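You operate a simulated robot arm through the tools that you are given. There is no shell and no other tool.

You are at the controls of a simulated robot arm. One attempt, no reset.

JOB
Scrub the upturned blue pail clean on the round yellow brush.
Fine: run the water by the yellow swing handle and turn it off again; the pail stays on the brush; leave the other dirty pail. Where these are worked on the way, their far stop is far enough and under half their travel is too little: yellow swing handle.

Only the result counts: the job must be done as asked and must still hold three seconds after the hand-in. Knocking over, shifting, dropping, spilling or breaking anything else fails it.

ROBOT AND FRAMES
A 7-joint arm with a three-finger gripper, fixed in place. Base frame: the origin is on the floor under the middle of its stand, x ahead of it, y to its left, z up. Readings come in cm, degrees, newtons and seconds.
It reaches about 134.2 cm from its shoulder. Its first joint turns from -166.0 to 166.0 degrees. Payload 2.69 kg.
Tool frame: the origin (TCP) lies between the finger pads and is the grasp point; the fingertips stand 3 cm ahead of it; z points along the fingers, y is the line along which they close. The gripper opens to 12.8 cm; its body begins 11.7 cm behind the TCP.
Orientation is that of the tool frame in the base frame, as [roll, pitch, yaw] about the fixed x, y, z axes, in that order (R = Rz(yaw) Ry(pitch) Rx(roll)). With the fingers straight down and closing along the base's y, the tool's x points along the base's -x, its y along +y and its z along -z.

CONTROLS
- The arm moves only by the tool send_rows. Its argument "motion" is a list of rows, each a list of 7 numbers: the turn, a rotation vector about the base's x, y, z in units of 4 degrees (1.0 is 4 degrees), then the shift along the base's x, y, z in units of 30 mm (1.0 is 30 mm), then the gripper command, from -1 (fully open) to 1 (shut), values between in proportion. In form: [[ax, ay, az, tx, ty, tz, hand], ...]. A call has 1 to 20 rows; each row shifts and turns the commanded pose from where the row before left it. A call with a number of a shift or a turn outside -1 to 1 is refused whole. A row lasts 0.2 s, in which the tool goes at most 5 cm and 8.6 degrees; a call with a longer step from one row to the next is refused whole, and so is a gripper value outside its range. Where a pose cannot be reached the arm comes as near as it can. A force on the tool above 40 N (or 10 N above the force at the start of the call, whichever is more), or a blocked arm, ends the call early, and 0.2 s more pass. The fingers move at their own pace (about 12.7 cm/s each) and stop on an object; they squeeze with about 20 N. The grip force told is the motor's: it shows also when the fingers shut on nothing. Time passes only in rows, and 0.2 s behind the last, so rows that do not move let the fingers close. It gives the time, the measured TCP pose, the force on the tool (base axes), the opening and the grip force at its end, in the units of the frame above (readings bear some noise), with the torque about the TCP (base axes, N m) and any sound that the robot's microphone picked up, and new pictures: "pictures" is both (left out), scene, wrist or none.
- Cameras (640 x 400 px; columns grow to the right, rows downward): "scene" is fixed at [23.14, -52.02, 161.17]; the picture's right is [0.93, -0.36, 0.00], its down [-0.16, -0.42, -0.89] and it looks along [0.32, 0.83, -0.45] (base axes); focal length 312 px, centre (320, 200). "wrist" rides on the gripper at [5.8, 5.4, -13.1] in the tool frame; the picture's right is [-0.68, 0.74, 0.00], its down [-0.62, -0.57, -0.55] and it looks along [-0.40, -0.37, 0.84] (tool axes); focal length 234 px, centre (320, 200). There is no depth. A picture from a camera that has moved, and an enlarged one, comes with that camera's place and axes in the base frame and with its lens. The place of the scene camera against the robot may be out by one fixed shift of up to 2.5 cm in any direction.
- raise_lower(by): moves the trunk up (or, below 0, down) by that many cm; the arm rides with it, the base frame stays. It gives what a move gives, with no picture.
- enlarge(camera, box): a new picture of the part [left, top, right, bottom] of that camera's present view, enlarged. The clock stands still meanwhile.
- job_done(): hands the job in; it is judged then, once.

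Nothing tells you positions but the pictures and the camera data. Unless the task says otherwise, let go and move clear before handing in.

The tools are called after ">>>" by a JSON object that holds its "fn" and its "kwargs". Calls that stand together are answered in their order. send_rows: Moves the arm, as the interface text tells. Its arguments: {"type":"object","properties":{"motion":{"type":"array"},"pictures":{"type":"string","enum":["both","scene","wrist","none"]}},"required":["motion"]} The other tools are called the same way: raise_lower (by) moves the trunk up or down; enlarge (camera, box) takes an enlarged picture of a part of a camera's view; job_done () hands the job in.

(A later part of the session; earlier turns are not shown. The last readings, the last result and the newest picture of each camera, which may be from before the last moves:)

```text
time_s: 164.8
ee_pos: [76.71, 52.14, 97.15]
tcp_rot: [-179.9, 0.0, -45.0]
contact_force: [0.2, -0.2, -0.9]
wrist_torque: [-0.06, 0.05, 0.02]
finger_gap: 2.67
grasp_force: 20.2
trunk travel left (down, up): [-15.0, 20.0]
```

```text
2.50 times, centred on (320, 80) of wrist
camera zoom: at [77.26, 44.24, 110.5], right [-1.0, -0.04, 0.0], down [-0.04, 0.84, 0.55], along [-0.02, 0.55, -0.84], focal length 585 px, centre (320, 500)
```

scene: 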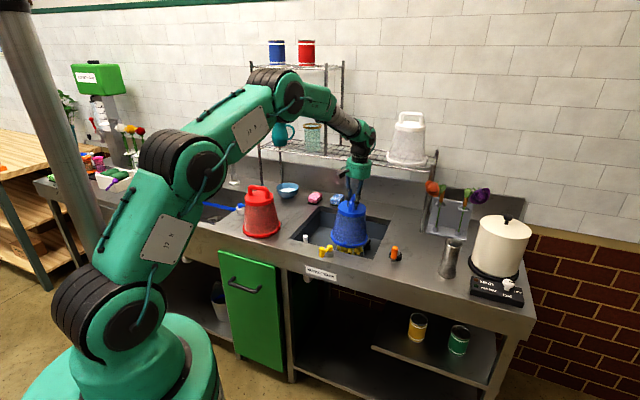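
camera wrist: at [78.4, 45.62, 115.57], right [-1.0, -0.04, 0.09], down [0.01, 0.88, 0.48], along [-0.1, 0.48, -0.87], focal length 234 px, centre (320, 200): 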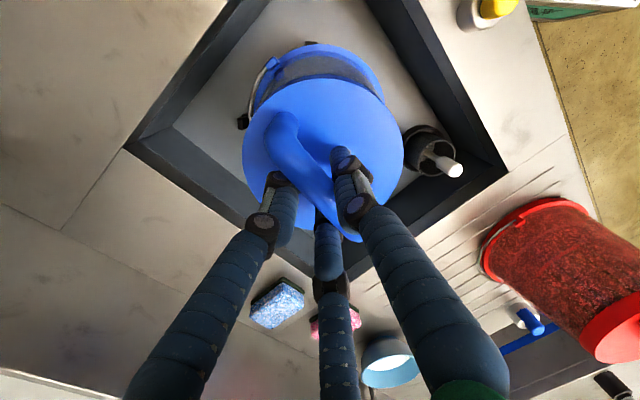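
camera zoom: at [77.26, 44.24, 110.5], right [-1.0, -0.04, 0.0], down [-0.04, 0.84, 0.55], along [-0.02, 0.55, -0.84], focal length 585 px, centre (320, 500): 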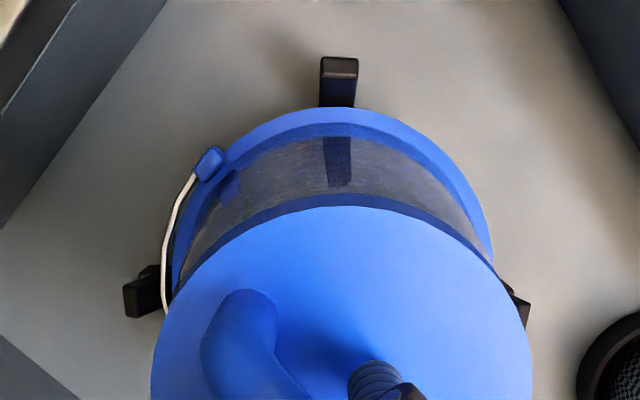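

Pumping makes no clear difference either. I'll test how far the pail can be twisted at the seat and whether the rim ears really meet the posts. A larger swing may be needed.

>>> {"fn": "send_rows", "kwargs": {"motion": [[0, 0, 1, -0.01, 0.01, 0, 1], [0, 0, 1, -0.01, 0.01, 0, 1], [0, 0, 1, -0.01, 0.01, 0, 1], [0, 0, 1, -0.01, 0.01, 0, 1], [0, 0, 1, -0.01, 0.01, 0, 1], [0, 0, 1, -0.01, 0.01, 0, 1], [0, 0, 1, -0.01, 0.01, 0, 1], [0, 0, 1, -0.01, 0.01, 0, 1], [0, 0, 0, 0, 0, 0, 1]], "pictures": "none"}}

>>> {"fn": "enlarge", "kwargs": {"camera": "wrist", "box": [200, 0, 440, 160]}}

>>> {"fn": "enlarge", "kwargs": {"camera": "scene", "box": [325, 205, 385, 255]}}

```text
time_s: 166.8
ee_pos: [76.48, 52.48, 97.23]
tcp_rot: [180.0, -0.1, -12.8]
contact_force: [0.1, 0.3, -2.4]
wrist_torque: [0.03, 0.0, 0.02]
finger_gap: 2.68
grasp_force: 19.8
trunk travel left (down, up): [-15.0, 20.0]
```

```text
2.50 times, centred on (320, 80) of wrist
camera zoom: at [81.15, 45.8, 110.51], right [-0.82, -0.57, 0.0], down [-0.47, 0.69, 0.55], along [-0.31, 0.45, -0.84], focal length 585 px, centre (320, 500)
```

zoom: 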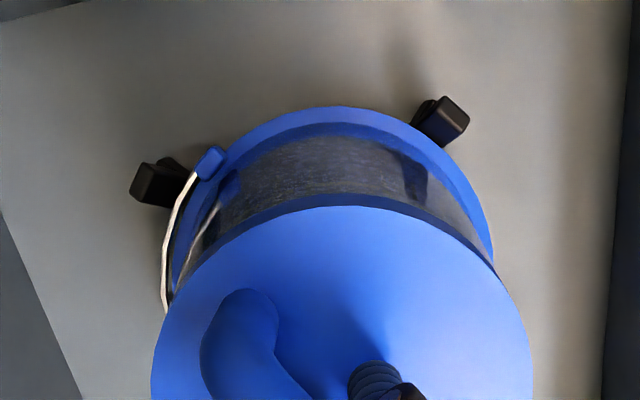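

```text
8.00 times, centred on (355, 230) of scene
camera zoom: at [23.14, -52.02, 161.17], right [0.93, -0.36, 0.0], down [-0.16, -0.42, -0.89], along [0.32, 0.83, -0.45], focal length 2496 px, centre (40, -40)
```

zoom: 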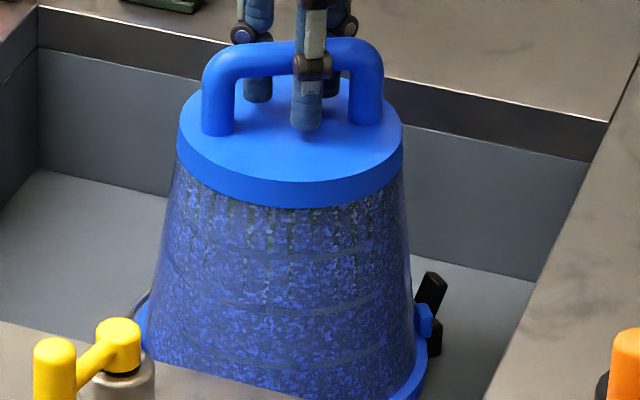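

>>> {"fn": "send_rows", "kwargs": {"motion": [[0, 0, 1, -0.01, 0.01, 0, 1], [0, 0, 1, -0.01, 0.01, 0, 1], [0, 0, 1, -0.01, 0.01, 0, 1], [0, 0, 1, -0.01, 0.01, 0, 1], [0, 0, 0, 0, 0, 0, 1]], "pictures": "none"}}

>>> {"fn": "enlarge", "kwargs": {"camera": "wrist", "box": [200, 0, 440, 160]}}

```text
time_s: 168.0
ee_pos: [76.47, 52.42, 97.2]
tcp_rot: [-180.0, 0.1, 3.1]
contact_force: [-0.1, 0.1, -1.2]
wrist_torque: [0.02, 0.02, 0.02]
finger_gap: 2.66
grasp_force: 19.6
trunk travel left (down, up): [-15.0, 20.0]
```

```text
2.50 times, centred on (320, 80) of wrist
camera zoom: at [82.65, 47.4, 110.49], right [-0.64, -0.77, 0.0], down [-0.64, 0.53, 0.55], along [-0.42, 0.35, -0.84], focal length 585 px, centre (320, 500)
```

zoom: 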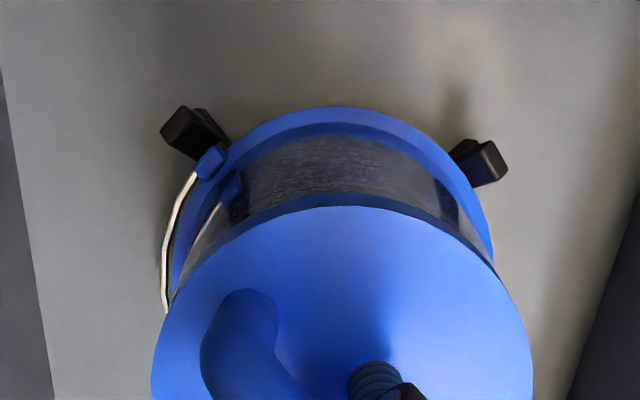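

The ears pass the posts freely, so full turns are possible at the seat. I'll now make one long continuous turn of 160° about the brush axis, staying seated.

>>> {"fn": "send_rows", "kwargs": {"motion": [[0, 0, -1, -0.003, -0.012, -0.02, 1], [0, 0, -1, -0.003, -0.013, 0, 1], [0, 0, -1, -0.003, -0.014, 0, 1], [0, 0, -1, -0.003, -0.015, 0, 1], [0, 0, -1, 0.0135, -0.0036, 0, 1], [0, 0, -1, 0.013, -0.0046, 0, 1], [0, 0, -1, 0.0129, -0.0055, 0, 1], [0, 0, -1, 0.0125, -0.0064, 0, 1], [0, 0, -1, 0.012, -0.0072, 0, 1], [0, 0, -1, 0.0115, -0.008, 0, 1], [0, 0, -1, 0.0109, -0.0088, 0, 1], [0, 0, -1, 0.0102, -0.0095, 0, 1], [0, 0, -1, 0.0095, -0.0102, 0, 1], [0, 0, -1, 0.0088, -0.0109, 0, 1], [0, 0, -1, 0.008, -0.0115, 0, 1], [0, 0, -1, 0.0072, -0.012, 0, 1], [0, 0, -1, 0.0064, -0.0125, 0, 1], [0, 0, -1, 0.0055, -0.0129, 0, 1], [0, 0, -1, 0.0046, -0.0132, 0, 1], [0, 0, -1, 0.0036, -0.0135, 0, 1]], "pictures": "none"}}

>>> {"fn": "send_rows", "kwargs": {"motion": [[0, 0, -1, 0.0027, -0.0137, 0, 1], [0, 0, -1, 0.0017, -0.0139, 0, 1], [0, 0, -1, 0.0007, -0.014, 0, 1], [0, 0, -1, -0.0002, -0.014, 0, 1], [0, 0, -1, -0.0012, -0.0139, 0, 1], [0, 0, -1, -0.0022, -0.0138, 0, 1], [0, 0, -1, -0.0031, -0.0136, 0, 1], [0, 0, -1, -0.0041, -0.0134, 0, 1], [0, 0, -1, -0.005, -0.0131, 0, 1], [0, 0, -1, -0.0059, -0.0127, 0, 1], [0, 0, -1, -0.0068, -0.0122, 0, 1], [0, 0, -1, -0.0076, -0.0117, 0, 1], [0, 0, -1, -0.0084, -0.0112, 0, 1], [0, 0, -1, -0.0092, -0.0106, 0, 1], [0, 0, -1, -0.0099, -0.0099, 0, 1], [0, 0, -1, -0.0105, -0.0092, 0, 1], [0, 0, -1, -0.0112, -0.0085, 0, 1], [0, 0, -1, -0.0117, -0.0077, 0, 1], [0, 0, -1, -0.0122, -0.0068, 0, 1], [0, 0, -1, -0.0127, -0.0059, 0, 1]], "pictures": "scene"}}

>>> {"fn": "enlarge", "kwargs": {"camera": "scene", "box": [325, 205, 385, 255]}}

```text
time_s: 172.2
ee_pos: [76.78, 51.94, 97.18]
tcp_rot: [-179.9, -0.1, -77.1]
contact_force: [0.9, 0.6, 6.5]
wrist_torque: [-0.14, 0.01, 0.22]
finger_gap: 2.68
grasp_force: 19.8
trunk travel left (down, up): [-15.0, 20.0]
```

```text
time_s: 176.4
ee_pos: [76.46, 51.23, 97.23]
tcp_rot: [180.0, 0.0, -157.0]
contact_force: [-0.2, -0.4, 1.8]
wrist_torque: [0.01, 0.02, 0.12]
finger_gap: 2.66
grasp_force: 20.1
trunk travel left (down, up): [-15.0, 20.0]
```

scene: 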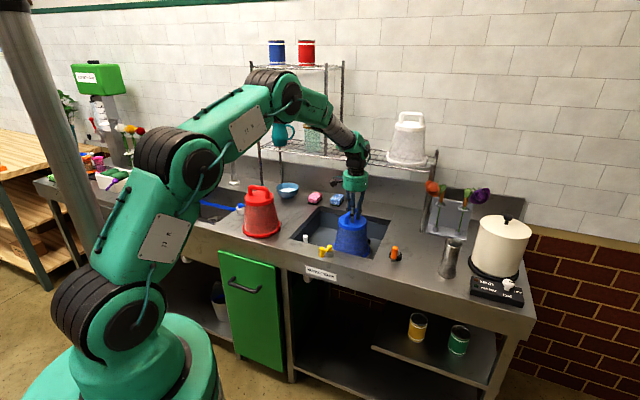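

```text
8.00 times, centred on (355, 230) of scene
camera zoom: at [23.14, -52.02, 161.17], right [0.93, -0.36, 0.0], down [-0.16, -0.42, -0.89], along [0.32, 0.83, -0.45], focal length 2496 px, centre (40, -40)
```

zoom: 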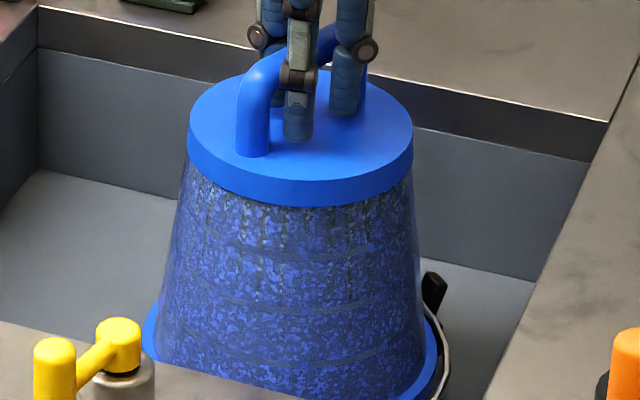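

Torque shows real contact now and this side looks a bit bluer. I'll turn it back the full way and compare at the same pose as before.

>>> {"fn": "send_rows", "kwargs": {"motion": [[0, 0, 1, 0.0127, 0.0059, 0, 1], [0, 0, 1, 0.0122, 0.0068, 0, 1], [0, 0, 1, 0.0117, 0.0077, 0, 1], [0, 0, 1, 0.0112, 0.0085, 0, 1], [0, 0, 1, 0.0105, 0.0092, 0, 1], [0, 0, 1, 0.0099, 0.0099, 0, 1], [0, 0, 1, 0.0092, 0.0106, 0, 1], [0, 0, 1, 0.0084, 0.0112, 0, 1], [0, 0, 1, 0.0076, 0.0117, 0, 1], [0, 0, 1, 0.0068, 0.0122, 0, 1], [0, 0, 1, 0.0059, 0.0127, 0, 1], [0, 0, 1, 0.005, 0.0131, 0, 1], [0, 0, 1, 0.0041, 0.0134, 0, 1], [0, 0, 1, 0.0031, 0.0136, 0, 1], [0, 0, 1, 0.0022, 0.0138, 0, 1], [0, 0, 1, 0.0012, 0.0139, 0, 1], [0, 0, 1, 0.0002, 0.014, 0, 1], [0, 0, 1, -0.0007, 0.014, 0, 1], [0, 0, 1, -0.0017, 0.0139, 0, 1], [0, 0, 1, -0.0027, 0.0137, 0, 1]], "pictures": "none"}}

>>> {"fn": "send_rows", "kwargs": {"motion": [[0, 0, 1, -0.0036, 0.0135, 0, 1], [0, 0, 1, -0.0046, 0.0132, 0, 1], [0, 0, 1, -0.0055, 0.0129, 0, 1], [0, 0, 1, -0.0064, 0.0125, 0, 1], [0, 0, 1, -0.0072, 0.012, 0, 1], [0, 0, 1, -0.008, 0.0115, 0, 1], [0, 0, 1, -0.0088, 0.0109, 0, 1], [0, 0, 1, -0.0095, 0.0102, 0, 1], [0, 0, 0, 0, 0, 0, 1]], "pictures": "none"}}

>>> {"fn": "enlarge", "kwargs": {"camera": "scene", "box": [325, 205, 385, 255]}}

>>> {"fn": "enlarge", "kwargs": {"camera": "wrist", "box": [200, 0, 440, 160]}}

```text
time_s: 180.6
ee_pos: [76.72, 51.89, 97.19]
tcp_rot: [180.0, 0.1, -76.9]
contact_force: [0.5, 0.1, 0.1]
wrist_torque: [0.03, 0.02, -0.04]
finger_gap: 2.67
grasp_force: 20.1
trunk travel left (down, up): [-15.0, 20.0]
```

```text
time_s: 182.6
ee_pos: [76.59, 51.99, 97.1]
tcp_rot: [-180.0, 0.0, -44.9]
contact_force: [-0.4, -0.1, -1.3]
wrist_torque: [0.03, -0.02, 0.01]
finger_gap: 2.66
grasp_force: 20.4
trunk travel left (down, up): [-15.0, 20.0]
```

```text
8.00 times, centred on (355, 230) of scene
camera zoom: at [23.14, -52.02, 161.17], right [0.93, -0.36, 0.0], down [-0.16, -0.42, -0.89], along [0.32, 0.83, -0.45], focal length 2496 px, centre (40, -40)
```

zoom: 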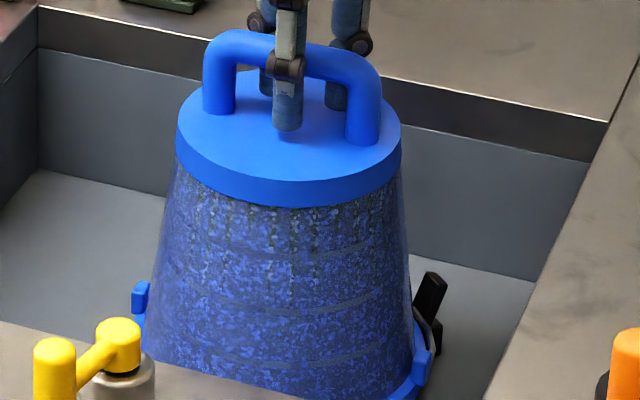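

```text
2.50 times, centred on (320, 80) of wrist
camera zoom: at [77.15, 44.21, 110.43], right [-1.0, -0.04, 0.0], down [-0.04, 0.84, 0.55], along [-0.02, 0.55, -0.84], focal length 585 px, centre (320, 500)
```

zoom: 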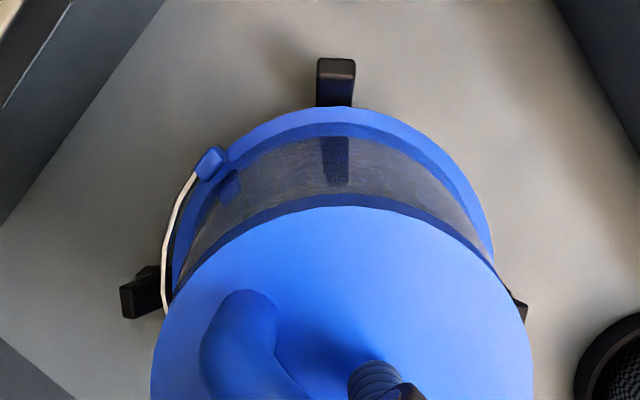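

>>> {"fn": "enlarge", "kwargs": {"camera": "scene", "box": [342, 222, 366, 240]}}

>>> {"fn": "send_rows", "kwargs": {"motion": [[0, 0, 0, 0, 0, 0.5, 1], [0, 0, 0, 0, 0, 0.7, 1], [0, 0, 0, 0, 0, 0.7, 1], [0, 0, 0, 0, 0, 0.6, 1], [0, 0, 0, 0, 0, -0.6, 1], [0, 0, 0, 0, 0, -0.7, 1], [0, 0, 0, 0, 0, -0.7, 1], [0, 0, 0, 0, 0, -0.5, 1], [0, 0, 0, 0, 0, 0.5, 1], [0, 0, 0, 0, 0, 0.7, 1], [0, 0, 0, 0, 0, 0.7, 1], [0, 0, 0, 0, 0, 0.6, 1], [0, 0, 0, 0, 0, -0.6, 1], [0, 0, 0, 0, 0, -0.7, 1], [0, 0, 0, 0, 0, -0.7, 1], [0, 0, 0, 0, 0, -0.5, 1], [0, 0, 0, 0, 0, 0, 1]], "pictures": "none"}}

>>> {"fn": "enlarge", "kwargs": {"camera": "scene", "box": [342, 222, 366, 240]}}

>>> {"fn": "enlarge", "kwargs": {"camera": "scene", "box": [325, 205, 385, 255]}}

```text
16.00 times, centred on (354, 231) of scene
camera zoom: at [23.14, -52.02, 161.17], right [0.93, -0.36, 0.0], down [-0.16, -0.42, -0.89], along [0.32, 0.83, -0.45], focal length 4992 px, centre (-224, -296)
```

zoom: 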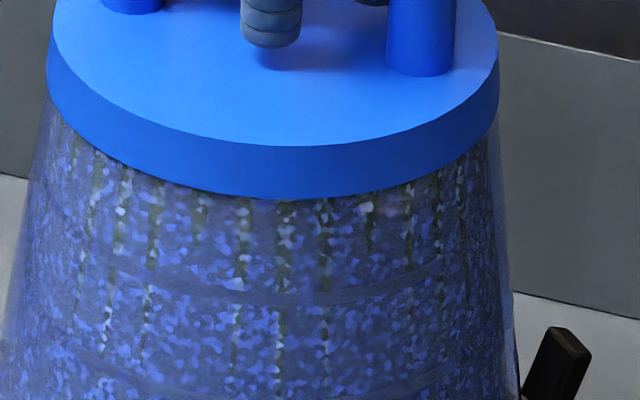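

```text
time_s: 186.2
ee_pos: [76.66, 52.08, 97.19]
tcp_rot: [-180.0, -0.1, -45.0]
contact_force: [0.3, 0.3, 0.8]
wrist_torque: [0.0, 0.05, -0.03]
finger_gap: 2.72
grasp_force: 20.2
trunk travel left (down, up): [-15.0, 20.0]
```

```text
16.00 times, centred on (354, 231) of scene
camera zoom: at [23.14, -52.02, 161.17], right [0.93, -0.36, 0.0], down [-0.16, -0.42, -0.89], along [0.32, 0.83, -0.45], focal length 4992 px, centre (-224, -296)
```

zoom: 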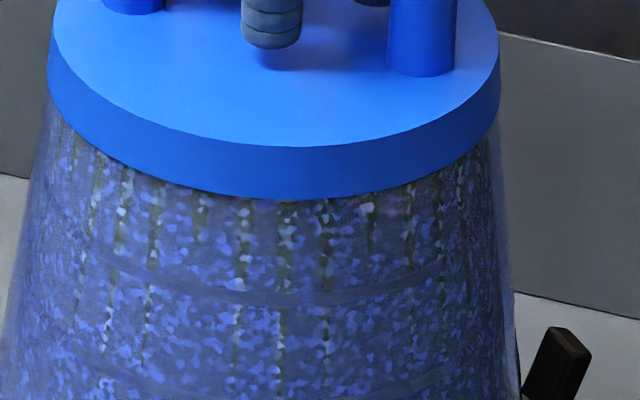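

```text
8.00 times, centred on (355, 230) of scene
camera zoom: at [23.14, -52.02, 161.17], right [0.93, -0.36, 0.0], down [-0.16, -0.42, -0.89], along [0.32, 0.83, -0.45], focal length 2496 px, centre (40, -40)
```

zoom: 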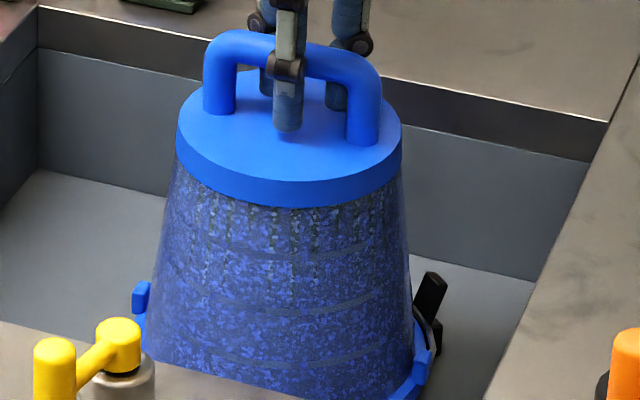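

Identical close-ups before and after strokes, so centred motion does nothing. The bristles are non-solid, so the wall may need to overlap them. I'll lift above the posts and orbit the pail around the brush so the bristles sweep the whole wall.

>>> {"fn": "send_rows", "kwargs": {"motion": [[0, 0, 0, 0, 0, 0.4, 1], [0, 0, 0, 0, 0, 0.45, 1], [0, 0, 0, 0, 0, 0.45, 1], [0, 0, 0, 0, 0, 0.33, 1], [0, 0, 0, 0.43, 0, 0, 1], [0, 0, 0, 0.43, 0, 0, 1], [0, 0, 0, -0.066, 0.332, 0, 1], [0, 0, 0, -0.188, 0.281, 0, 1], [0, 0, 0, -0.281, 0.188, 0, 1], [0, 0, 0, -0.332, 0.066, 0, 1], [0, 0, 0, 0, 0, 0, 1]], "pictures": "none"}}

>>> {"fn": "enlarge", "kwargs": {"camera": "scene", "box": [315, 190, 395, 260]}}

>>> {"fn": "send_rows", "kwargs": {"motion": [[0, 0, 0, -0.332, -0.066, 0, 1], [0, 0, 0, -0.281, -0.188, 0, 1], [0, 0, 0, -0.188, -0.281, 0, 1], [0, 0, 0, -0.066, -0.332, 0, 1], [0, 0, 0, 0.066, -0.332, 0, 1], [0, 0, 0, 0.188, -0.281, 0, 1], [0, 0, 0, 0.281, -0.188, 0, 1], [0, 0, 0, 0.332, -0.066, 0, 1], [0, 0, 0, 0.332, 0.066, 0, 1], [0, 0, 0, 0.281, 0.188, 0, 1], [0, 0, 0, 0.188, 0.281, 0, 1], [0, 0, 0, 0.066, 0.332, 0, 1], [0, 0, 0, -0.43, 0, 0, 1], [0, 0, 0, -0.43, 0, 0, 1], [0, 0, 0, 0, 0, 0, 1]], "pictures": "none"}}

>>> {"fn": "enlarge", "kwargs": {"camera": "scene", "box": [315, 190, 395, 260]}}

```text
time_s: 188.6
ee_pos: [76.41, 54.8, 102.03]
tcp_rot: [-180.0, 0.0, -44.9]
contact_force: [0.0, -1.1, -1.8]
wrist_torque: [0.0, -0.03, 0.03]
finger_gap: 2.69
grasp_force: 20.0
trunk travel left (down, up): [-15.0, 20.0]
```

```text
5.71 times, centred on (355, 225) of scene
camera zoom: at [23.14, -52.02, 161.17], right [0.93, -0.36, 0.0], down [-0.16, -0.42, -0.89], along [0.32, 0.83, -0.45], focal length 1783 px, centre (120, 57)
```

zoom: 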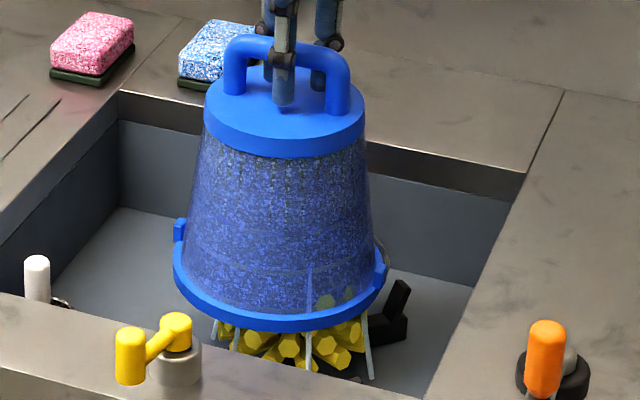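

```text
time_s: 191.8
ee_pos: [76.69, 52.21, 101.95]
tcp_rot: [179.9, -0.1, -45.0]
contact_force: [0.2, -0.8, -2.8]
wrist_torque: [-0.03, -0.02, 0.04]
finger_gap: 2.65
grasp_force: 19.8
trunk travel left (down, up): [-15.0, 20.0]
```

```text
5.71 times, centred on (355, 225) of scene
camera zoom: at [23.14, -52.02, 161.17], right [0.93, -0.36, 0.0], down [-0.16, -0.42, -0.89], along [0.32, 0.83, -0.45], focal length 1783 px, centre (120, 57)
```

zoom: 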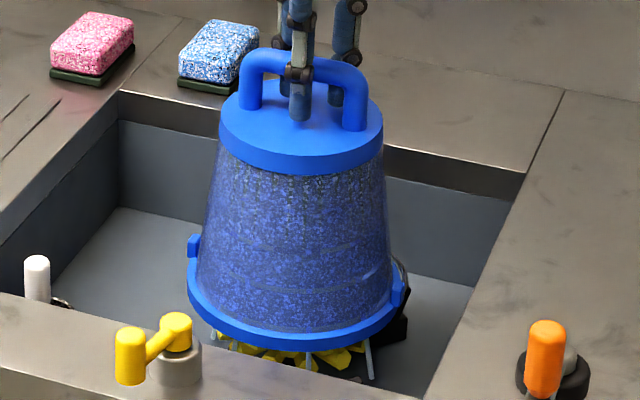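

>>> {"fn": "enlarge", "kwargs": {"camera": "scene", "box": [335, 205, 370, 240]}}

>>> {"fn": "enlarge", "kwargs": {"camera": "scene", "box": [330, 222, 380, 252]}}

>>> {"fn": "enlarge", "kwargs": {"camera": "wrist", "box": [200, 0, 440, 160]}}

```text
11.43 times, centred on (352, 222) of scene
camera zoom: at [23.14, -52.02, 161.17], right [0.93, -0.36, 0.0], down [-0.16, -0.42, -0.89], along [0.32, 0.83, -0.45], focal length 3566 px, centre (-51, -57)
```

zoom: 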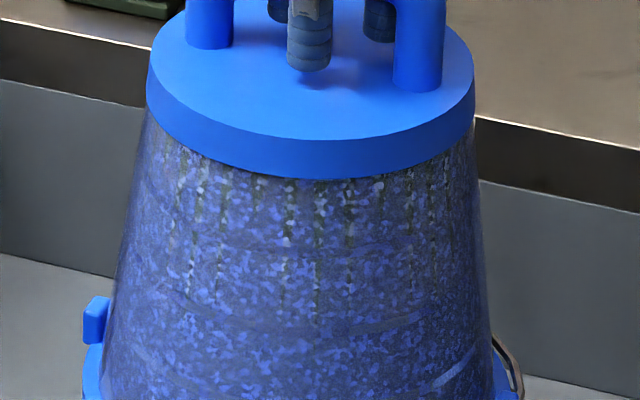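

```text
12.80 times, centred on (355, 237) of scene
camera zoom: at [23.14, -52.02, 161.17], right [0.93, -0.36, 0.0], down [-0.16, -0.42, -0.89], along [0.32, 0.83, -0.45], focal length 3994 px, centre (-128, -274)
```

zoom: 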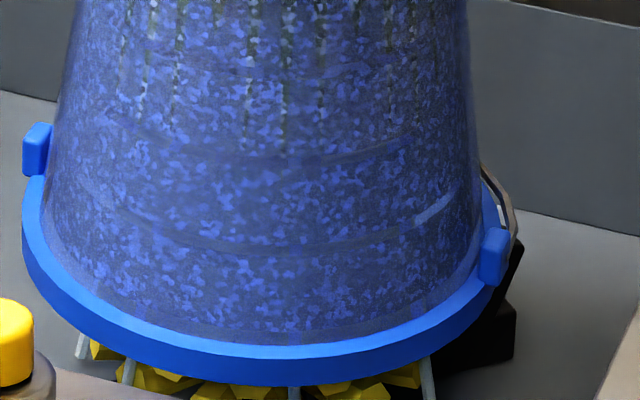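

```text
2.50 times, centred on (320, 80) of wrist
camera zoom: at [77.18, 44.21, 115.3], right [-1.0, -0.04, 0.0], down [-0.04, 0.84, 0.55], along [-0.02, 0.55, -0.84], focal length 585 px, centre (320, 500)
```

zoom: 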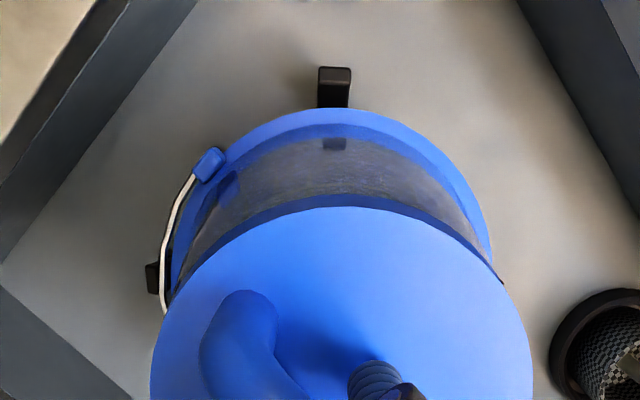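

A bright streak has appeared low on the right wall. I'll zoom in on it.

>>> {"fn": "enlarge", "kwargs": {"camera": "scene", "box": [358, 230, 374, 244]}}

>>> {"fn": "enlarge", "kwargs": {"camera": "scene", "box": [334, 232, 356, 248]}}

```text
16.00 times, centred on (366, 237) of scene
camera zoom: at [23.14, -52.02, 161.17], right [0.93, -0.36, 0.0], down [-0.16, -0.42, -0.89], along [0.32, 0.83, -0.45], focal length 4992 px, centre (-416, -392)
```

zoom: 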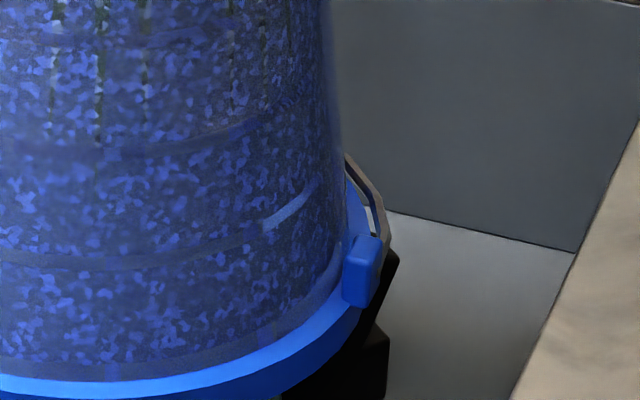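

```text
16.00 times, centred on (345, 240) of scene
camera zoom: at [23.14, -52.02, 161.17], right [0.93, -0.36, 0.0], down [-0.16, -0.42, -0.89], along [0.32, 0.83, -0.45], focal length 4992 px, centre (-80, -440)
```

zoom: 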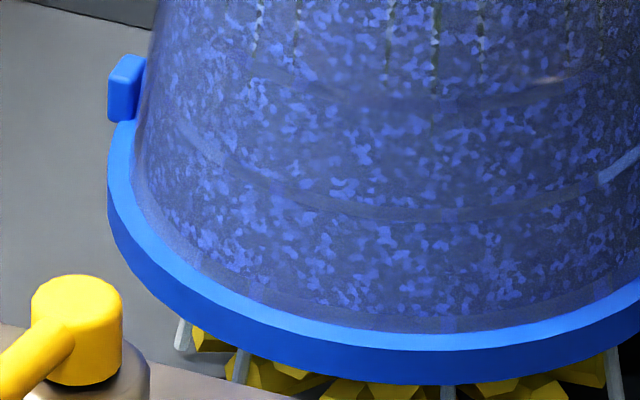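

>>> {"fn": "send_rows", "kwargs": {"motion": [[0, 0, 0, 0.17, 0.47, 0, 1], [0, 0, 0, 0.17, 0.47, 0, 1], [0, 0, 1, 0, 0, 0, 1], [0, 0, 1, 0, 0, 0, 1], [0, 0, 1, 0, 0, 0, 1], [0, 0, 1, 0, 0, 0, 1], [0, 0, -1, 0, 0, 0, 1], [0, 0, -1, 0, 0, 0, 1], [0, 0, -1, 0, 0, 0, 1], [0, 0, -1, 0, 0, 0, 1], [0, 0, -1, 0, 0, 0, 1], [0, 0, -1, 0, 0, 0, 1], [0, 0, -1, 0, 0, 0, 1], [0, 0, -1, 0, 0, 0, 1], [0, 0, 1, 0, 0, 0, 1], [0, 0, 1, 0, 0, 0, 1], [0, 0, 1, 0, 0, 0, 1], [0, 0, 1, 0, 0, 0, 1]], "pictures": "scene"}}

>>> {"fn": "enlarge", "kwargs": {"camera": "scene", "box": [325, 205, 385, 255]}}

>>> {"fn": "send_rows", "kwargs": {"motion": [[0, 0, 0, -0.17, -0.47, 0, 1], [0, 0, 0, -0.17, -0.47, 0, 1], [0, 0, 0, 0, 0, 0, 1]], "pictures": "none"}}

>>> {"fn": "enlarge", "kwargs": {"camera": "scene", "box": [325, 205, 385, 255]}}

```text
time_s: 195.6
ee_pos: [77.54, 54.94, 101.96]
tcp_rot: [-180.0, 0.0, -45.1]
contact_force: [0.8, 0.6, -1.8]
wrist_torque: [-0.03, 0.02, 0.0]
finger_gap: 2.69
grasp_force: 20.3
trunk travel left (down, up): [-15.0, 20.0]
```

scene: 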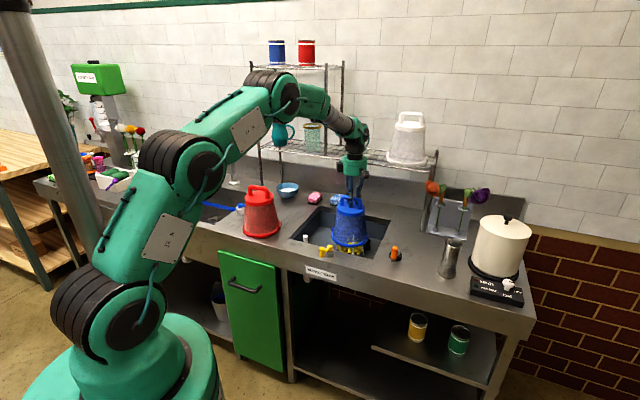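

```text
8.00 times, centred on (355, 230) of scene
camera zoom: at [23.14, -52.02, 161.17], right [0.93, -0.36, 0.0], down [-0.16, -0.42, -0.89], along [0.32, 0.83, -0.45], focal length 2496 px, centre (40, -40)
```

zoom: 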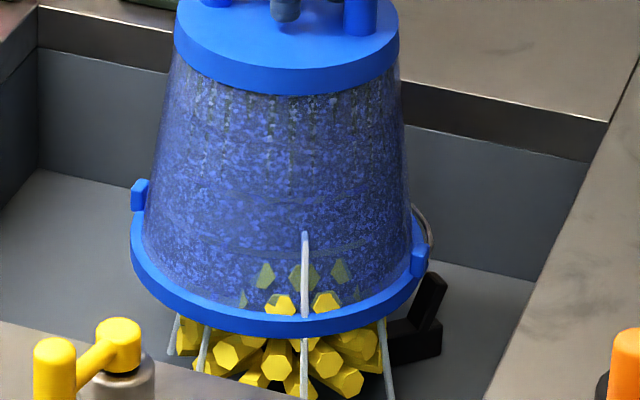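

```text
time_s: 196.4
ee_pos: [76.56, 52.18, 102.05]
tcp_rot: [179.9, 0.1, -45.1]
contact_force: [0.3, 0.5, -3.3]
wrist_torque: [0.01, 0.0, 0.0]
finger_gap: 2.71
grasp_force: 19.9
trunk travel left (down, up): [-15.0, 20.0]
```

```text
8.00 times, centred on (355, 230) of scene
camera zoom: at [23.14, -52.02, 161.17], right [0.93, -0.36, 0.0], down [-0.16, -0.42, -0.89], along [0.32, 0.83, -0.45], focal length 2496 px, centre (40, -40)
```

zoom: 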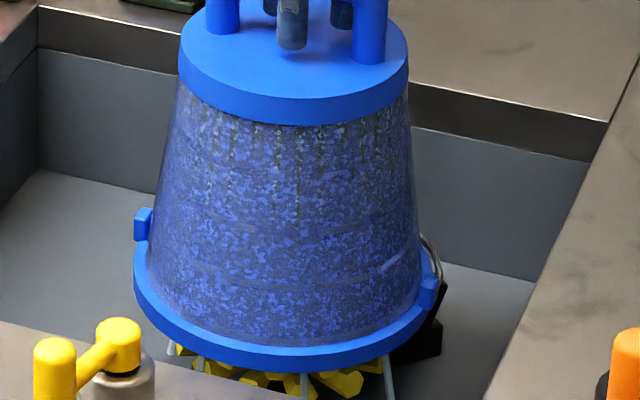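

Overlapping the bristles leaves no clean patch either. I'll try full plunges: lift the pail completely above the brush (12 cm) and lower it back to the seat, with the water running.

>>> {"fn": "send_rows", "kwargs": {"motion": [[0, 0, 0, 0, 0, 0.6, 1], [0, 0, 0, 0, 0, 0.8, 1], [0, 0, 0, 0, 0, 0.8, 1], [0, 0, 0, 0, 0, 0.3, 1], [0, 0, 0, 0, 0, 0, 1]], "pictures": "scene"}}

>>> {"fn": "enlarge", "kwargs": {"camera": "scene", "box": [300, 150, 410, 260]}}

```text
time_s: 197.6
ee_pos: [76.58, 52.24, 109.57]
tcp_rot: [179.9, 0.0, -45.1]
contact_force: [0.6, -0.6, -2.2]
wrist_torque: [0.03, 0.0, -0.01]
finger_gap: 2.68
grasp_force: 20.6
trunk travel left (down, up): [-15.0, 20.0]
```

scene: 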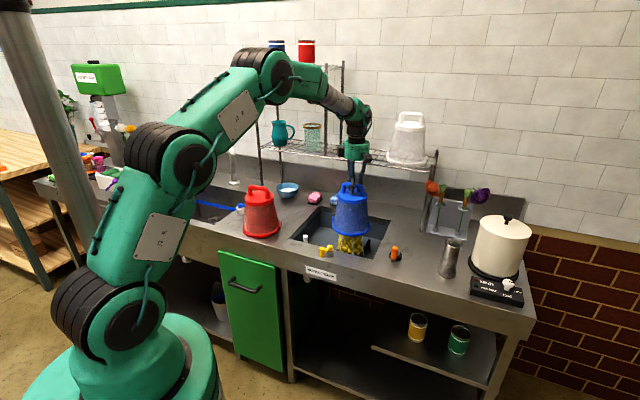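

```text
3.64 times, centred on (355, 205) of scene
camera zoom: at [23.14, -52.02, 161.17], right [0.93, -0.36, 0.0], down [-0.16, -0.42, -0.89], along [0.32, 0.83, -0.45], focal length 1134 px, centre (193, 182)
```

zoom: 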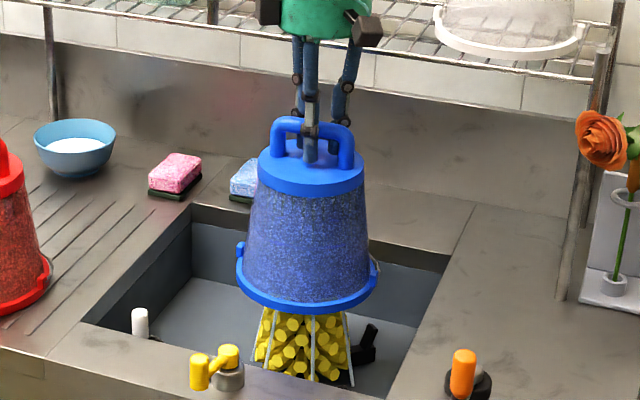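

>>> {"fn": "send_rows", "kwargs": {"motion": [[0, 0, 0, 0, 0, -0.7, 1], [0, 0, 0, 0, 0, -0.9, 1], [0, 0, 0, 0, 0, -0.9, 1], [0, 0, 0, 0, 0, -0.9, 1], [0, 0, 0, 0, 0, -0.7, 1], [0, 0, 0, 0, 0, -0.05, 1], [0, 0, 0, 0, 0, 0.7, 1], [0, 0, 0, 0, 0, 0.9, 1], [0, 0, 0, 0, 0, 0.9, 1], [0, 0, 0, 0, 0, 0.9, 1], [0, 0, 0, 0, 0, -0.9, 1], [0, 0, 0, 0, 0, -0.9, 1], [0, 0, 0, 0, 0, -0.9, 1], [0, 0, 0, 0, 0, -0.7, 1], [0, 0, 0, 0, 0, 0, 1]], "pictures": "none"}}

>>> {"fn": "enlarge", "kwargs": {"camera": "scene", "box": [325, 205, 385, 255]}}

>>> {"fn": "enlarge", "kwargs": {"camera": "scene", "box": [342, 222, 366, 240]}}

```text
time_s: 200.8
ee_pos: [76.71, 52.24, 97.17]
tcp_rot: [-179.9, 0.1, -45.0]
contact_force: [2.3, -0.5, 2.3]
wrist_torque: [-0.04, 0.04, 0.0]
finger_gap: 2.68
grasp_force: 19.9
trunk travel left (down, up): [-15.0, 20.0]
```

```text
8.00 times, centred on (355, 230) of scene
camera zoom: at [23.14, -52.02, 161.17], right [0.93, -0.36, 0.0], down [-0.16, -0.42, -0.89], along [0.32, 0.83, -0.45], focal length 2496 px, centre (40, -40)
```

zoom: 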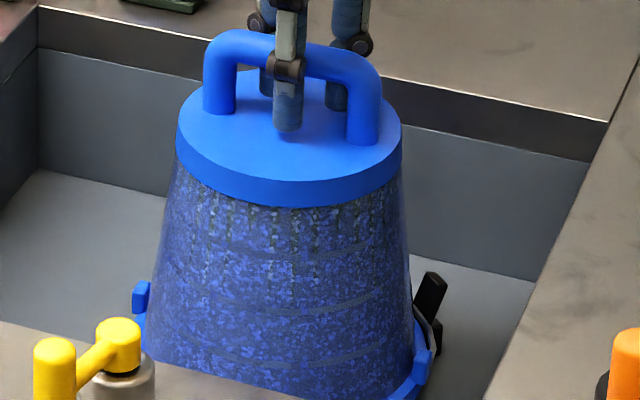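

```text
16.00 times, centred on (354, 231) of scene
camera zoom: at [23.14, -52.02, 161.17], right [0.93, -0.36, 0.0], down [-0.16, -0.42, -0.89], along [0.32, 0.83, -0.45], focal length 4992 px, centre (-224, -296)
```

zoom: 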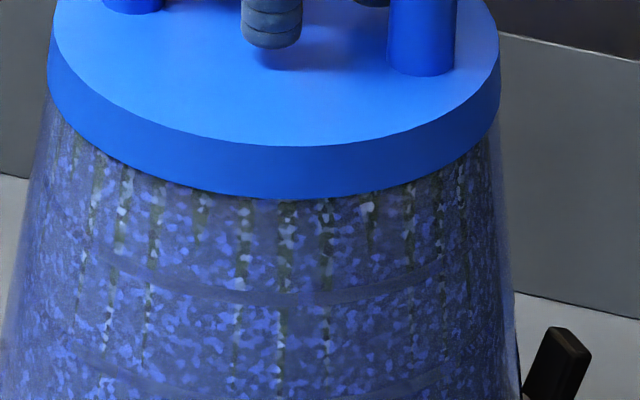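

Still unchanged. One motion I haven't tried is rubbing in small circles down at seat depth, within the slack of the posts. I'll do that gently while watching forces.

>>> {"fn": "send_rows", "kwargs": {"motion": [[0, 0, 0, 0, 0, 0.1, 1], [0, 0, 0, 0.13, 0, 0, 1], [0, 0, 0, 0.13, 0, 0, 1], [0, 0, 0, -0.076, 0.184, 0, 1], [0, 0, 0, -0.184, 0.076, 0, 1], [0, 0, 0, -0.184, -0.076, 0, 1], [0, 0, 0, -0.076, -0.184, 0, 1], [0, 0, 0, 0.076, -0.184, 0, 1], [0, 0, 0, 0.184, -0.076, 0, 1], [0, 0, 0, 0.184, 0.076, 0, 1], [0, 0, 0, 0.076, 0.184, 0, 1], [0, 0, 0, -0.076, 0.184, 0, 1], [0, 0, 0, -0.184, 0.076, 0, 1], [0, 0, 0, -0.184, -0.076, 0, 1], [0, 0, 0, -0.076, -0.184, 0, 1], [0, 0, 0, 0.076, -0.184, 0, 1], [0, 0, 0, 0.184, -0.076, 0, 1], [0, 0, 0, 0.184, 0.076, 0, 1], [0, 0, 0, 0.076, 0.184, 0, 1], [0, 0, 0, -0.26, 0, 0, 1]], "pictures": "none"}}

>>> {"fn": "enlarge", "kwargs": {"camera": "scene", "box": [325, 205, 385, 255]}}

>>> {"fn": "enlarge", "kwargs": {"camera": "wrist", "box": [200, 0, 440, 160]}}

```text
time_s: 205.0
ee_pos: [76.58, 52.09, 97.34]
tcp_rot: [179.9, 0.0, -45.0]
contact_force: [-0.2, 0.0, -2.7]
wrist_torque: [-0.02, -0.01, -0.03]
finger_gap: 2.64
grasp_force: 20.4
trunk travel left (down, up): [-15.0, 20.0]
```

```text
8.00 times, centred on (355, 230) of scene
camera zoom: at [23.14, -52.02, 161.17], right [0.93, -0.36, 0.0], down [-0.16, -0.42, -0.89], along [0.32, 0.83, -0.45], focal length 2496 px, centre (40, -40)
```

zoom: 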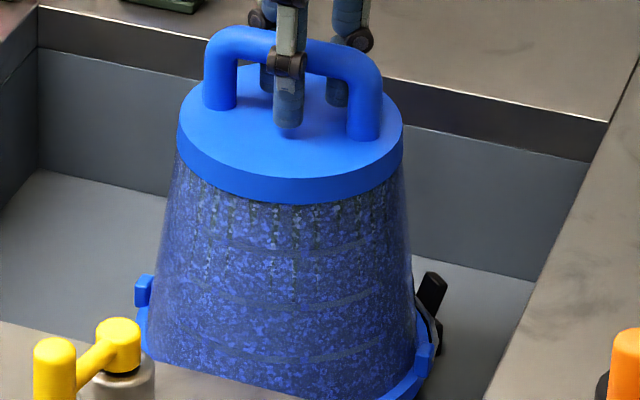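

```text
2.50 times, centred on (320, 80) of wrist
camera zoom: at [77.17, 44.21, 110.64], right [-1.0, -0.04, 0.0], down [-0.04, 0.84, 0.55], along [-0.02, 0.55, -0.84], focal length 585 px, centre (320, 500)
```

zoom: 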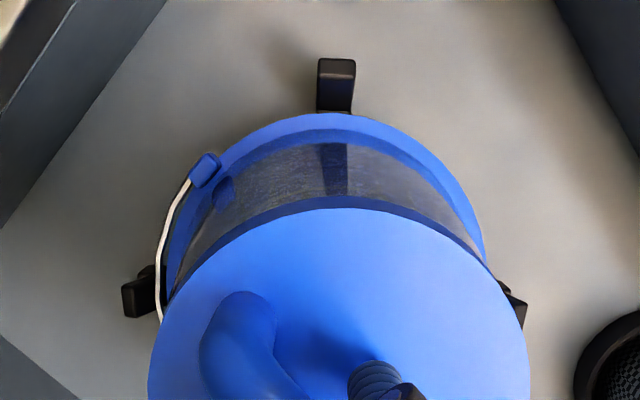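

No change. Perhaps small twists don't count and full-size to-and-fro swings are needed. I'll do a series of 80° swings at the seat about the pail's own axis.

>>> {"fn": "send_rows", "kwargs": {"motion": [[0, 0, 1, -0.0102, 0.0095, -0.06, 1], [0, 0, 1, -0.0109, 0.0088, 0, 1], [0, 0, 1, -0.0115, 0.008, 0, 1], [0, 0, 1, -0.012, 0.0072, 0, 1], [0, 0, 1, -0.0125, 0.0064, 0, 1], [0, 0, 1, -0.0129, 0.0055, 0, 1], [0, 0, 1, -0.013, 0.0046, 0, 1], [0, 0, 1, -0.0135, 0.0036, 0, 1], [0, 0, 1, -0.0137, 0.003, 0, 1], [0, 0, 1, -0.014, 0.002, 0, 1], [0, 0, 1, -0.014, 0.001, 0, 1], [0, 0, 1, -0.014, 0, 0, 1]], "pictures": "none"}}

>>> {"fn": "send_rows", "kwargs": {"motion": [[0, 0, -1, 0.014, 0, 0, 1], [0, 0, -1, 0.014, -0.001, 0, 1], [0, 0, -1, 0.014, -0.002, 0, 1], [0, 0, -1, 0.0137, -0.003, 0, 1], [0, 0, -1, 0.0135, -0.0036, 0, 1], [0, 0, -1, 0.013, -0.0046, 0, 1], [0, 0, -1, 0.0129, -0.0055, 0, 1], [0, 0, -1, 0.0125, -0.0064, 0, 1], [0, 0, -1, 0.012, -0.0072, 0, 1], [0, 0, -1, 0.0115, -0.008, 0, 1], [0, 0, -1, 0.0109, -0.0088, 0, 1], [0, 0, -1, 0.0102, -0.0095, 0, 1], [0, 0, -1, 0.0095, -0.0102, 0, 1], [0, 0, -1, 0.0088, -0.0109, 0, 1], [0, 0, -1, 0.008, -0.0115, 0, 1], [0, 0, -1, 0.0072, -0.012, 0, 1], [0, 0, -1, 0.0064, -0.0125, 0, 1], [0, 0, -1, 0.0055, -0.0129, 0, 1], [0, 0, -1, 0.0046, -0.0132, 0, 1], [0, 0, -1, 0.0036, -0.0135, 0, 1]], "pictures": "none"}}

>>> {"fn": "send_rows", "kwargs": {"motion": [[0, 0, 1, -0.0036, 0.0135, 0, 1], [0, 0, 1, -0.0046, 0.0132, 0, 1], [0, 0, 1, -0.0055, 0.0129, 0, 1], [0, 0, 1, -0.0064, 0.0125, 0, 1], [0, 0, 1, -0.0072, 0.012, 0, 1], [0, 0, 1, -0.008, 0.0115, 0, 1], [0, 0, 1, -0.0088, 0.0109, 0, 1], [0, 0, 1, -0.0095, 0.0102, 0, 1], [0, 0, 1, -0.0102, 0.0095, 0, 1], [0, 0, 1, -0.0109, 0.0088, 0, 1], [0, 0, 1, -0.0115, 0.008, 0, 1], [0, 0, 1, -0.012, 0.0072, 0, 1], [0, 0, 1, -0.0125, 0.0064, 0, 1], [0, 0, 1, -0.0129, 0.0055, 0, 1], [0, 0, 1, -0.013, 0.0046, 0, 1], [0, 0, 1, -0.0135, 0.0036, 0, 1], [0, 0, 1, -0.0137, 0.003, 0, 1], [0, 0, 1, -0.014, 0.002, 0, 1], [0, 0, 1, -0.014, 0.001, 0, 1], [0, 0, 1, -0.014, 0, 0, 1]], "pictures": "none"}}

>>> {"fn": "enlarge", "kwargs": {"camera": "scene", "box": [325, 205, 385, 255]}}

```text
time_s: 207.6
ee_pos: [76.17, 52.35, 97.18]
tcp_rot: [180.0, -0.1, 3.2]
contact_force: [-1.0, -0.4, -1.2]
wrist_torque: [-0.01, 0.03, -0.04]
finger_gap: 2.67
grasp_force: 20.0
trunk travel left (down, up): [-15.0, 20.0]
```

```text
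time_s: 211.8
ee_pos: [76.79, 51.82, 97.13]
tcp_rot: [-180.0, 0.1, -77.1]
contact_force: [-0.3, 0.1, -2.9]
wrist_torque: [0.03, 0.01, 0.01]
finger_gap: 2.67
grasp_force: 19.9
trunk travel left (down, up): [-15.0, 20.0]
```

```text
time_s: 216.0
ee_pos: [76.19, 52.3, 97.14]
tcp_rot: [-179.9, 0.0, 3.1]
contact_force: [0.2, -0.1, -2.6]
wrist_torque: [0.0, 0.0, 0.01]
finger_gap: 2.69
grasp_force: 20.2
trunk travel left (down, up): [-15.0, 20.0]
```

```text
8.00 times, centred on (355, 230) of scene
camera zoom: at [23.14, -52.02, 161.17], right [0.93, -0.36, 0.0], down [-0.16, -0.42, -0.89], along [0.32, 0.83, -0.45], focal length 2496 px, centre (40, -40)
```

zoom: 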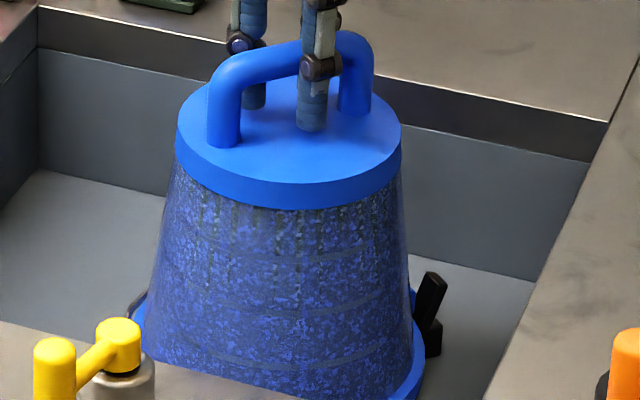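

Still nothing. I want to know whether the seat I found is truly the bottom, so I'll press down in small steps at this centred position and watch how far it goes.

>>> {"fn": "send_rows", "kwargs": {"motion": [[0, 0, -1, 0.014, 0, 0, 1], [0, 0, -1, 0.014, -0.001, 0, 1], [0, 0, -1, 0.014, -0.002, 0, 1], [0, 0, -1, 0.0137, -0.003, 0, 1], [0, 0, -1, 0.0135, -0.0036, 0, 1], [0, 0, -1, 0.013, -0.0046, 0, 1], [0, 0, -1, 0.0129, -0.0055, 0, 1], [0, 0, -1, 0.0125, -0.0064, 0, 1], [0, 0, -1, 0.012, -0.0072, 0, 1], [0, 0, -1, 0.0115, -0.008, 0, 1], [0, 0, -1, 0.0109, -0.0088, 0, 1], [0, 0, -1, 0.0102, -0.0095, 0, 1], [0, 0, 0, 0, 0, -0.05, 1], [0, 0, 0, 0, 0, 0, 1]], "pictures": "none"}}

>>> {"fn": "send_rows", "kwargs": {"motion": [[0, 0, 0, 0, 0, -0.05, 1], [0, 0, 0, 0, 0, 0, 1]], "pictures": "none"}}

>>> {"fn": "send_rows", "kwargs": {"motion": [[0, 0, 0, 0, 0, -0.05, 1], [0, 0, 0, 0, 0, 0, 1]], "pictures": "none"}}

>>> {"fn": "enlarge", "kwargs": {"camera": "wrist", "box": [200, 0, 440, 160]}}

```text
time_s: 219.0
ee_pos: [76.74, 52.2, 97.1]
tcp_rot: [-180.0, 0.1, -45.0]
contact_force: [0.9, 1.1, 3.1]
wrist_torque: [0.13, 0.2, -0.05]
finger_gap: 2.68
grasp_force: 19.5
trunk travel left (down, up): [-15.0, 20.0]
```

```text
time_s: 219.6
ee_pos: [76.75, 52.09, 97.1]
tcp_rot: [-179.8, 0.0, -45.0]
contact_force: [4.0, 1.9, 12.8]
wrist_torque: [0.08, 0.09, -0.07]
finger_gap: 2.66
grasp_force: 19.8
trunk travel left (down, up): [-15.0, 20.0]
```

```text
time_s: 220.2
ee_pos: [76.64, 52.07, 96.63]
tcp_rot: [180.0, 0.0, -44.9]
contact_force: [4.1, 0.5, 10.3]
wrist_torque: [-0.02, 0.06, 0.0]
finger_gap: 2.89
grasp_force: 20.2
trunk travel left (down, up): [-15.0, 20.0]
```

```text
2.50 times, centred on (320, 80) of wrist
camera zoom: at [77.11, 44.13, 110.03], right [-1.0, -0.04, 0.0], down [-0.04, 0.84, 0.55], along [-0.02, 0.55, -0.84], focal length 585 px, centre (320, 500)
```

zoom: 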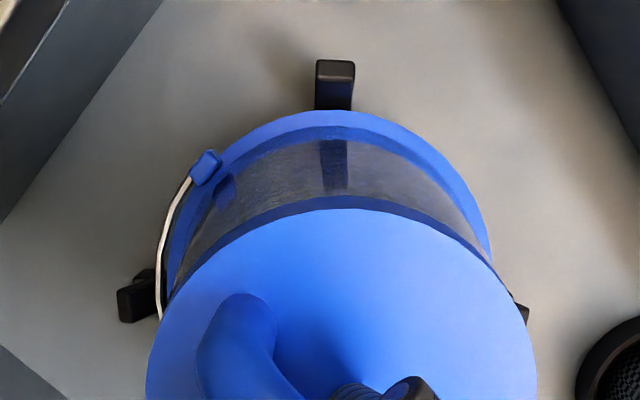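

The seat is solid. I'll now swing the pail widely while keeping about 10 N of downward pressure, so it truly rubs under load.

>>> {"fn": "send_rows", "kwargs": {"motion": [[0, 0, -1, 0.0095, -0.0102, 0, 1], [0, 0, -1, 0.0088, -0.0109, 0, 1], [0, 0, -1, 0.008, -0.0115, 0, 1], [0, 0, -1, 0.0072, -0.012, 0, 1], [0, 0, -1, 0.0064, -0.0125, 0, 1], [0, 0, -1, 0.0055, -0.0129, 0, 1], [0, 0, -1, 0.0046, -0.0132, 0, 1], [0, 0, -1, 0.0036, -0.0135, 0, 1], [0, 0, -1, 0.0027, -0.0137, 0, 1], [0, 0, -1, 0.0017, -0.0139, 0, 1], [0, 0, 1, -0.0017, 0.0139, 0, 1], [0, 0, 1, -0.0027, 0.0137, 0, 1], [0, 0, 1, -0.0036, 0.0135, 0, 1], [0, 0, 1, -0.0046, 0.0132, 0, 1], [0, 0, 1, -0.0055, 0.0129, 0, 1], [0, 0, 1, -0.0064, 0.0125, 0, 1], [0, 0, 1, -0.0072, 0.012, 0, 1], [0, 0, 1, -0.008, 0.0115, 0, 1], [0, 0, 1, -0.0088, 0.0109, 0, 1], [0, 0, 1, -0.0095, 0.0102, 0, 1]], "pictures": "none"}}

>>> {"fn": "enlarge", "kwargs": {"camera": "scene", "box": [342, 222, 366, 240]}}

>>> {"fn": "enlarge", "kwargs": {"camera": "scene", "box": [325, 205, 385, 255]}}

```text
time_s: 224.4
ee_pos: [76.64, 52.17, 96.7]
tcp_rot: [180.0, -0.1, -44.9]
contact_force: [0.0, 0.7, -1.6]
wrist_torque: [0.01, 0.04, -0.04]
finger_gap: 2.8
grasp_force: 20.2
trunk travel left (down, up): [-15.0, 20.0]
```

```text
16.00 times, centred on (354, 231) of scene
camera zoom: at [23.14, -52.02, 161.17], right [0.93, -0.36, 0.0], down [-0.16, -0.42, -0.89], along [0.32, 0.83, -0.45], focal length 4992 px, centre (-224, -296)
```

zoom: 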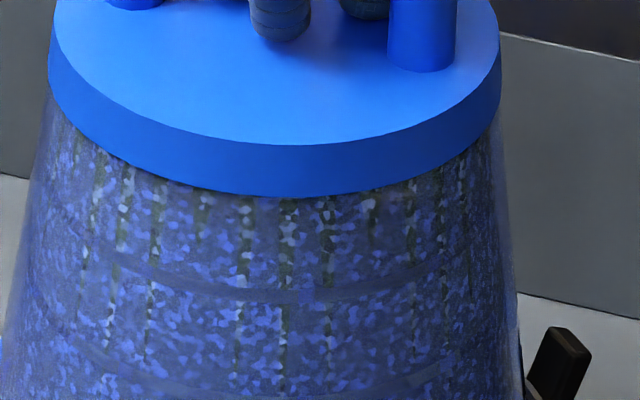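

```text
8.00 times, centred on (355, 230) of scene
camera zoom: at [23.14, -52.02, 161.17], right [0.93, -0.36, 0.0], down [-0.16, -0.42, -0.89], along [0.32, 0.83, -0.45], focal length 2496 px, centre (40, -40)
```

zoom: 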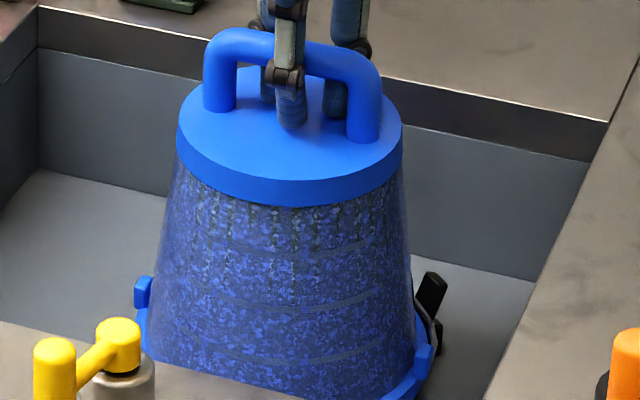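

>>> {"fn": "enlarge", "kwargs": {"camera": "scene", "box": [295, 195, 375, 260]}}

>>> {"fn": "enlarge", "kwargs": {"camera": "scene", "box": [285, 180, 375, 260]}}

```text
6.15 times, centred on (335, 228) of scene
camera zoom: at [23.14, -52.02, 161.17], right [0.93, -0.36, 0.0], down [-0.16, -0.42, -0.89], along [0.32, 0.83, -0.45], focal length 1920 px, centre (228, 31)
```

zoom: 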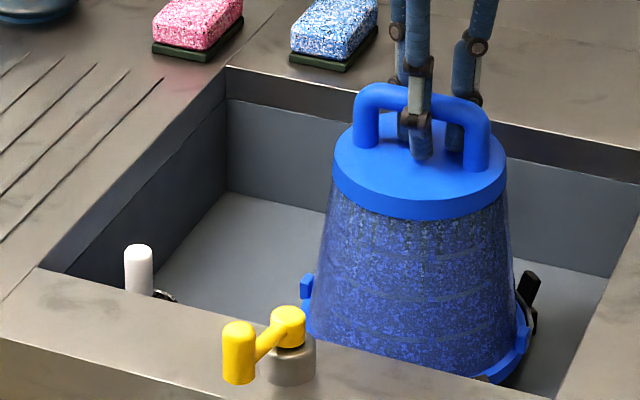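

```text
5.00 times, centred on (330, 220) of scene
camera zoom: at [23.14, -52.02, 161.17], right [0.93, -0.36, 0.0], down [-0.16, -0.42, -0.89], along [0.32, 0.83, -0.45], focal length 1560 px, centre (270, 100)
```

zoom: 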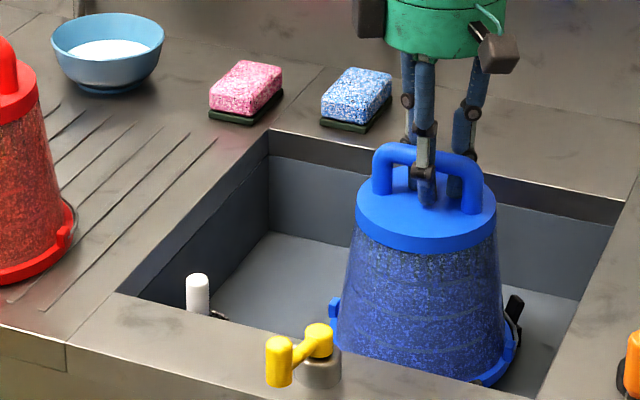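

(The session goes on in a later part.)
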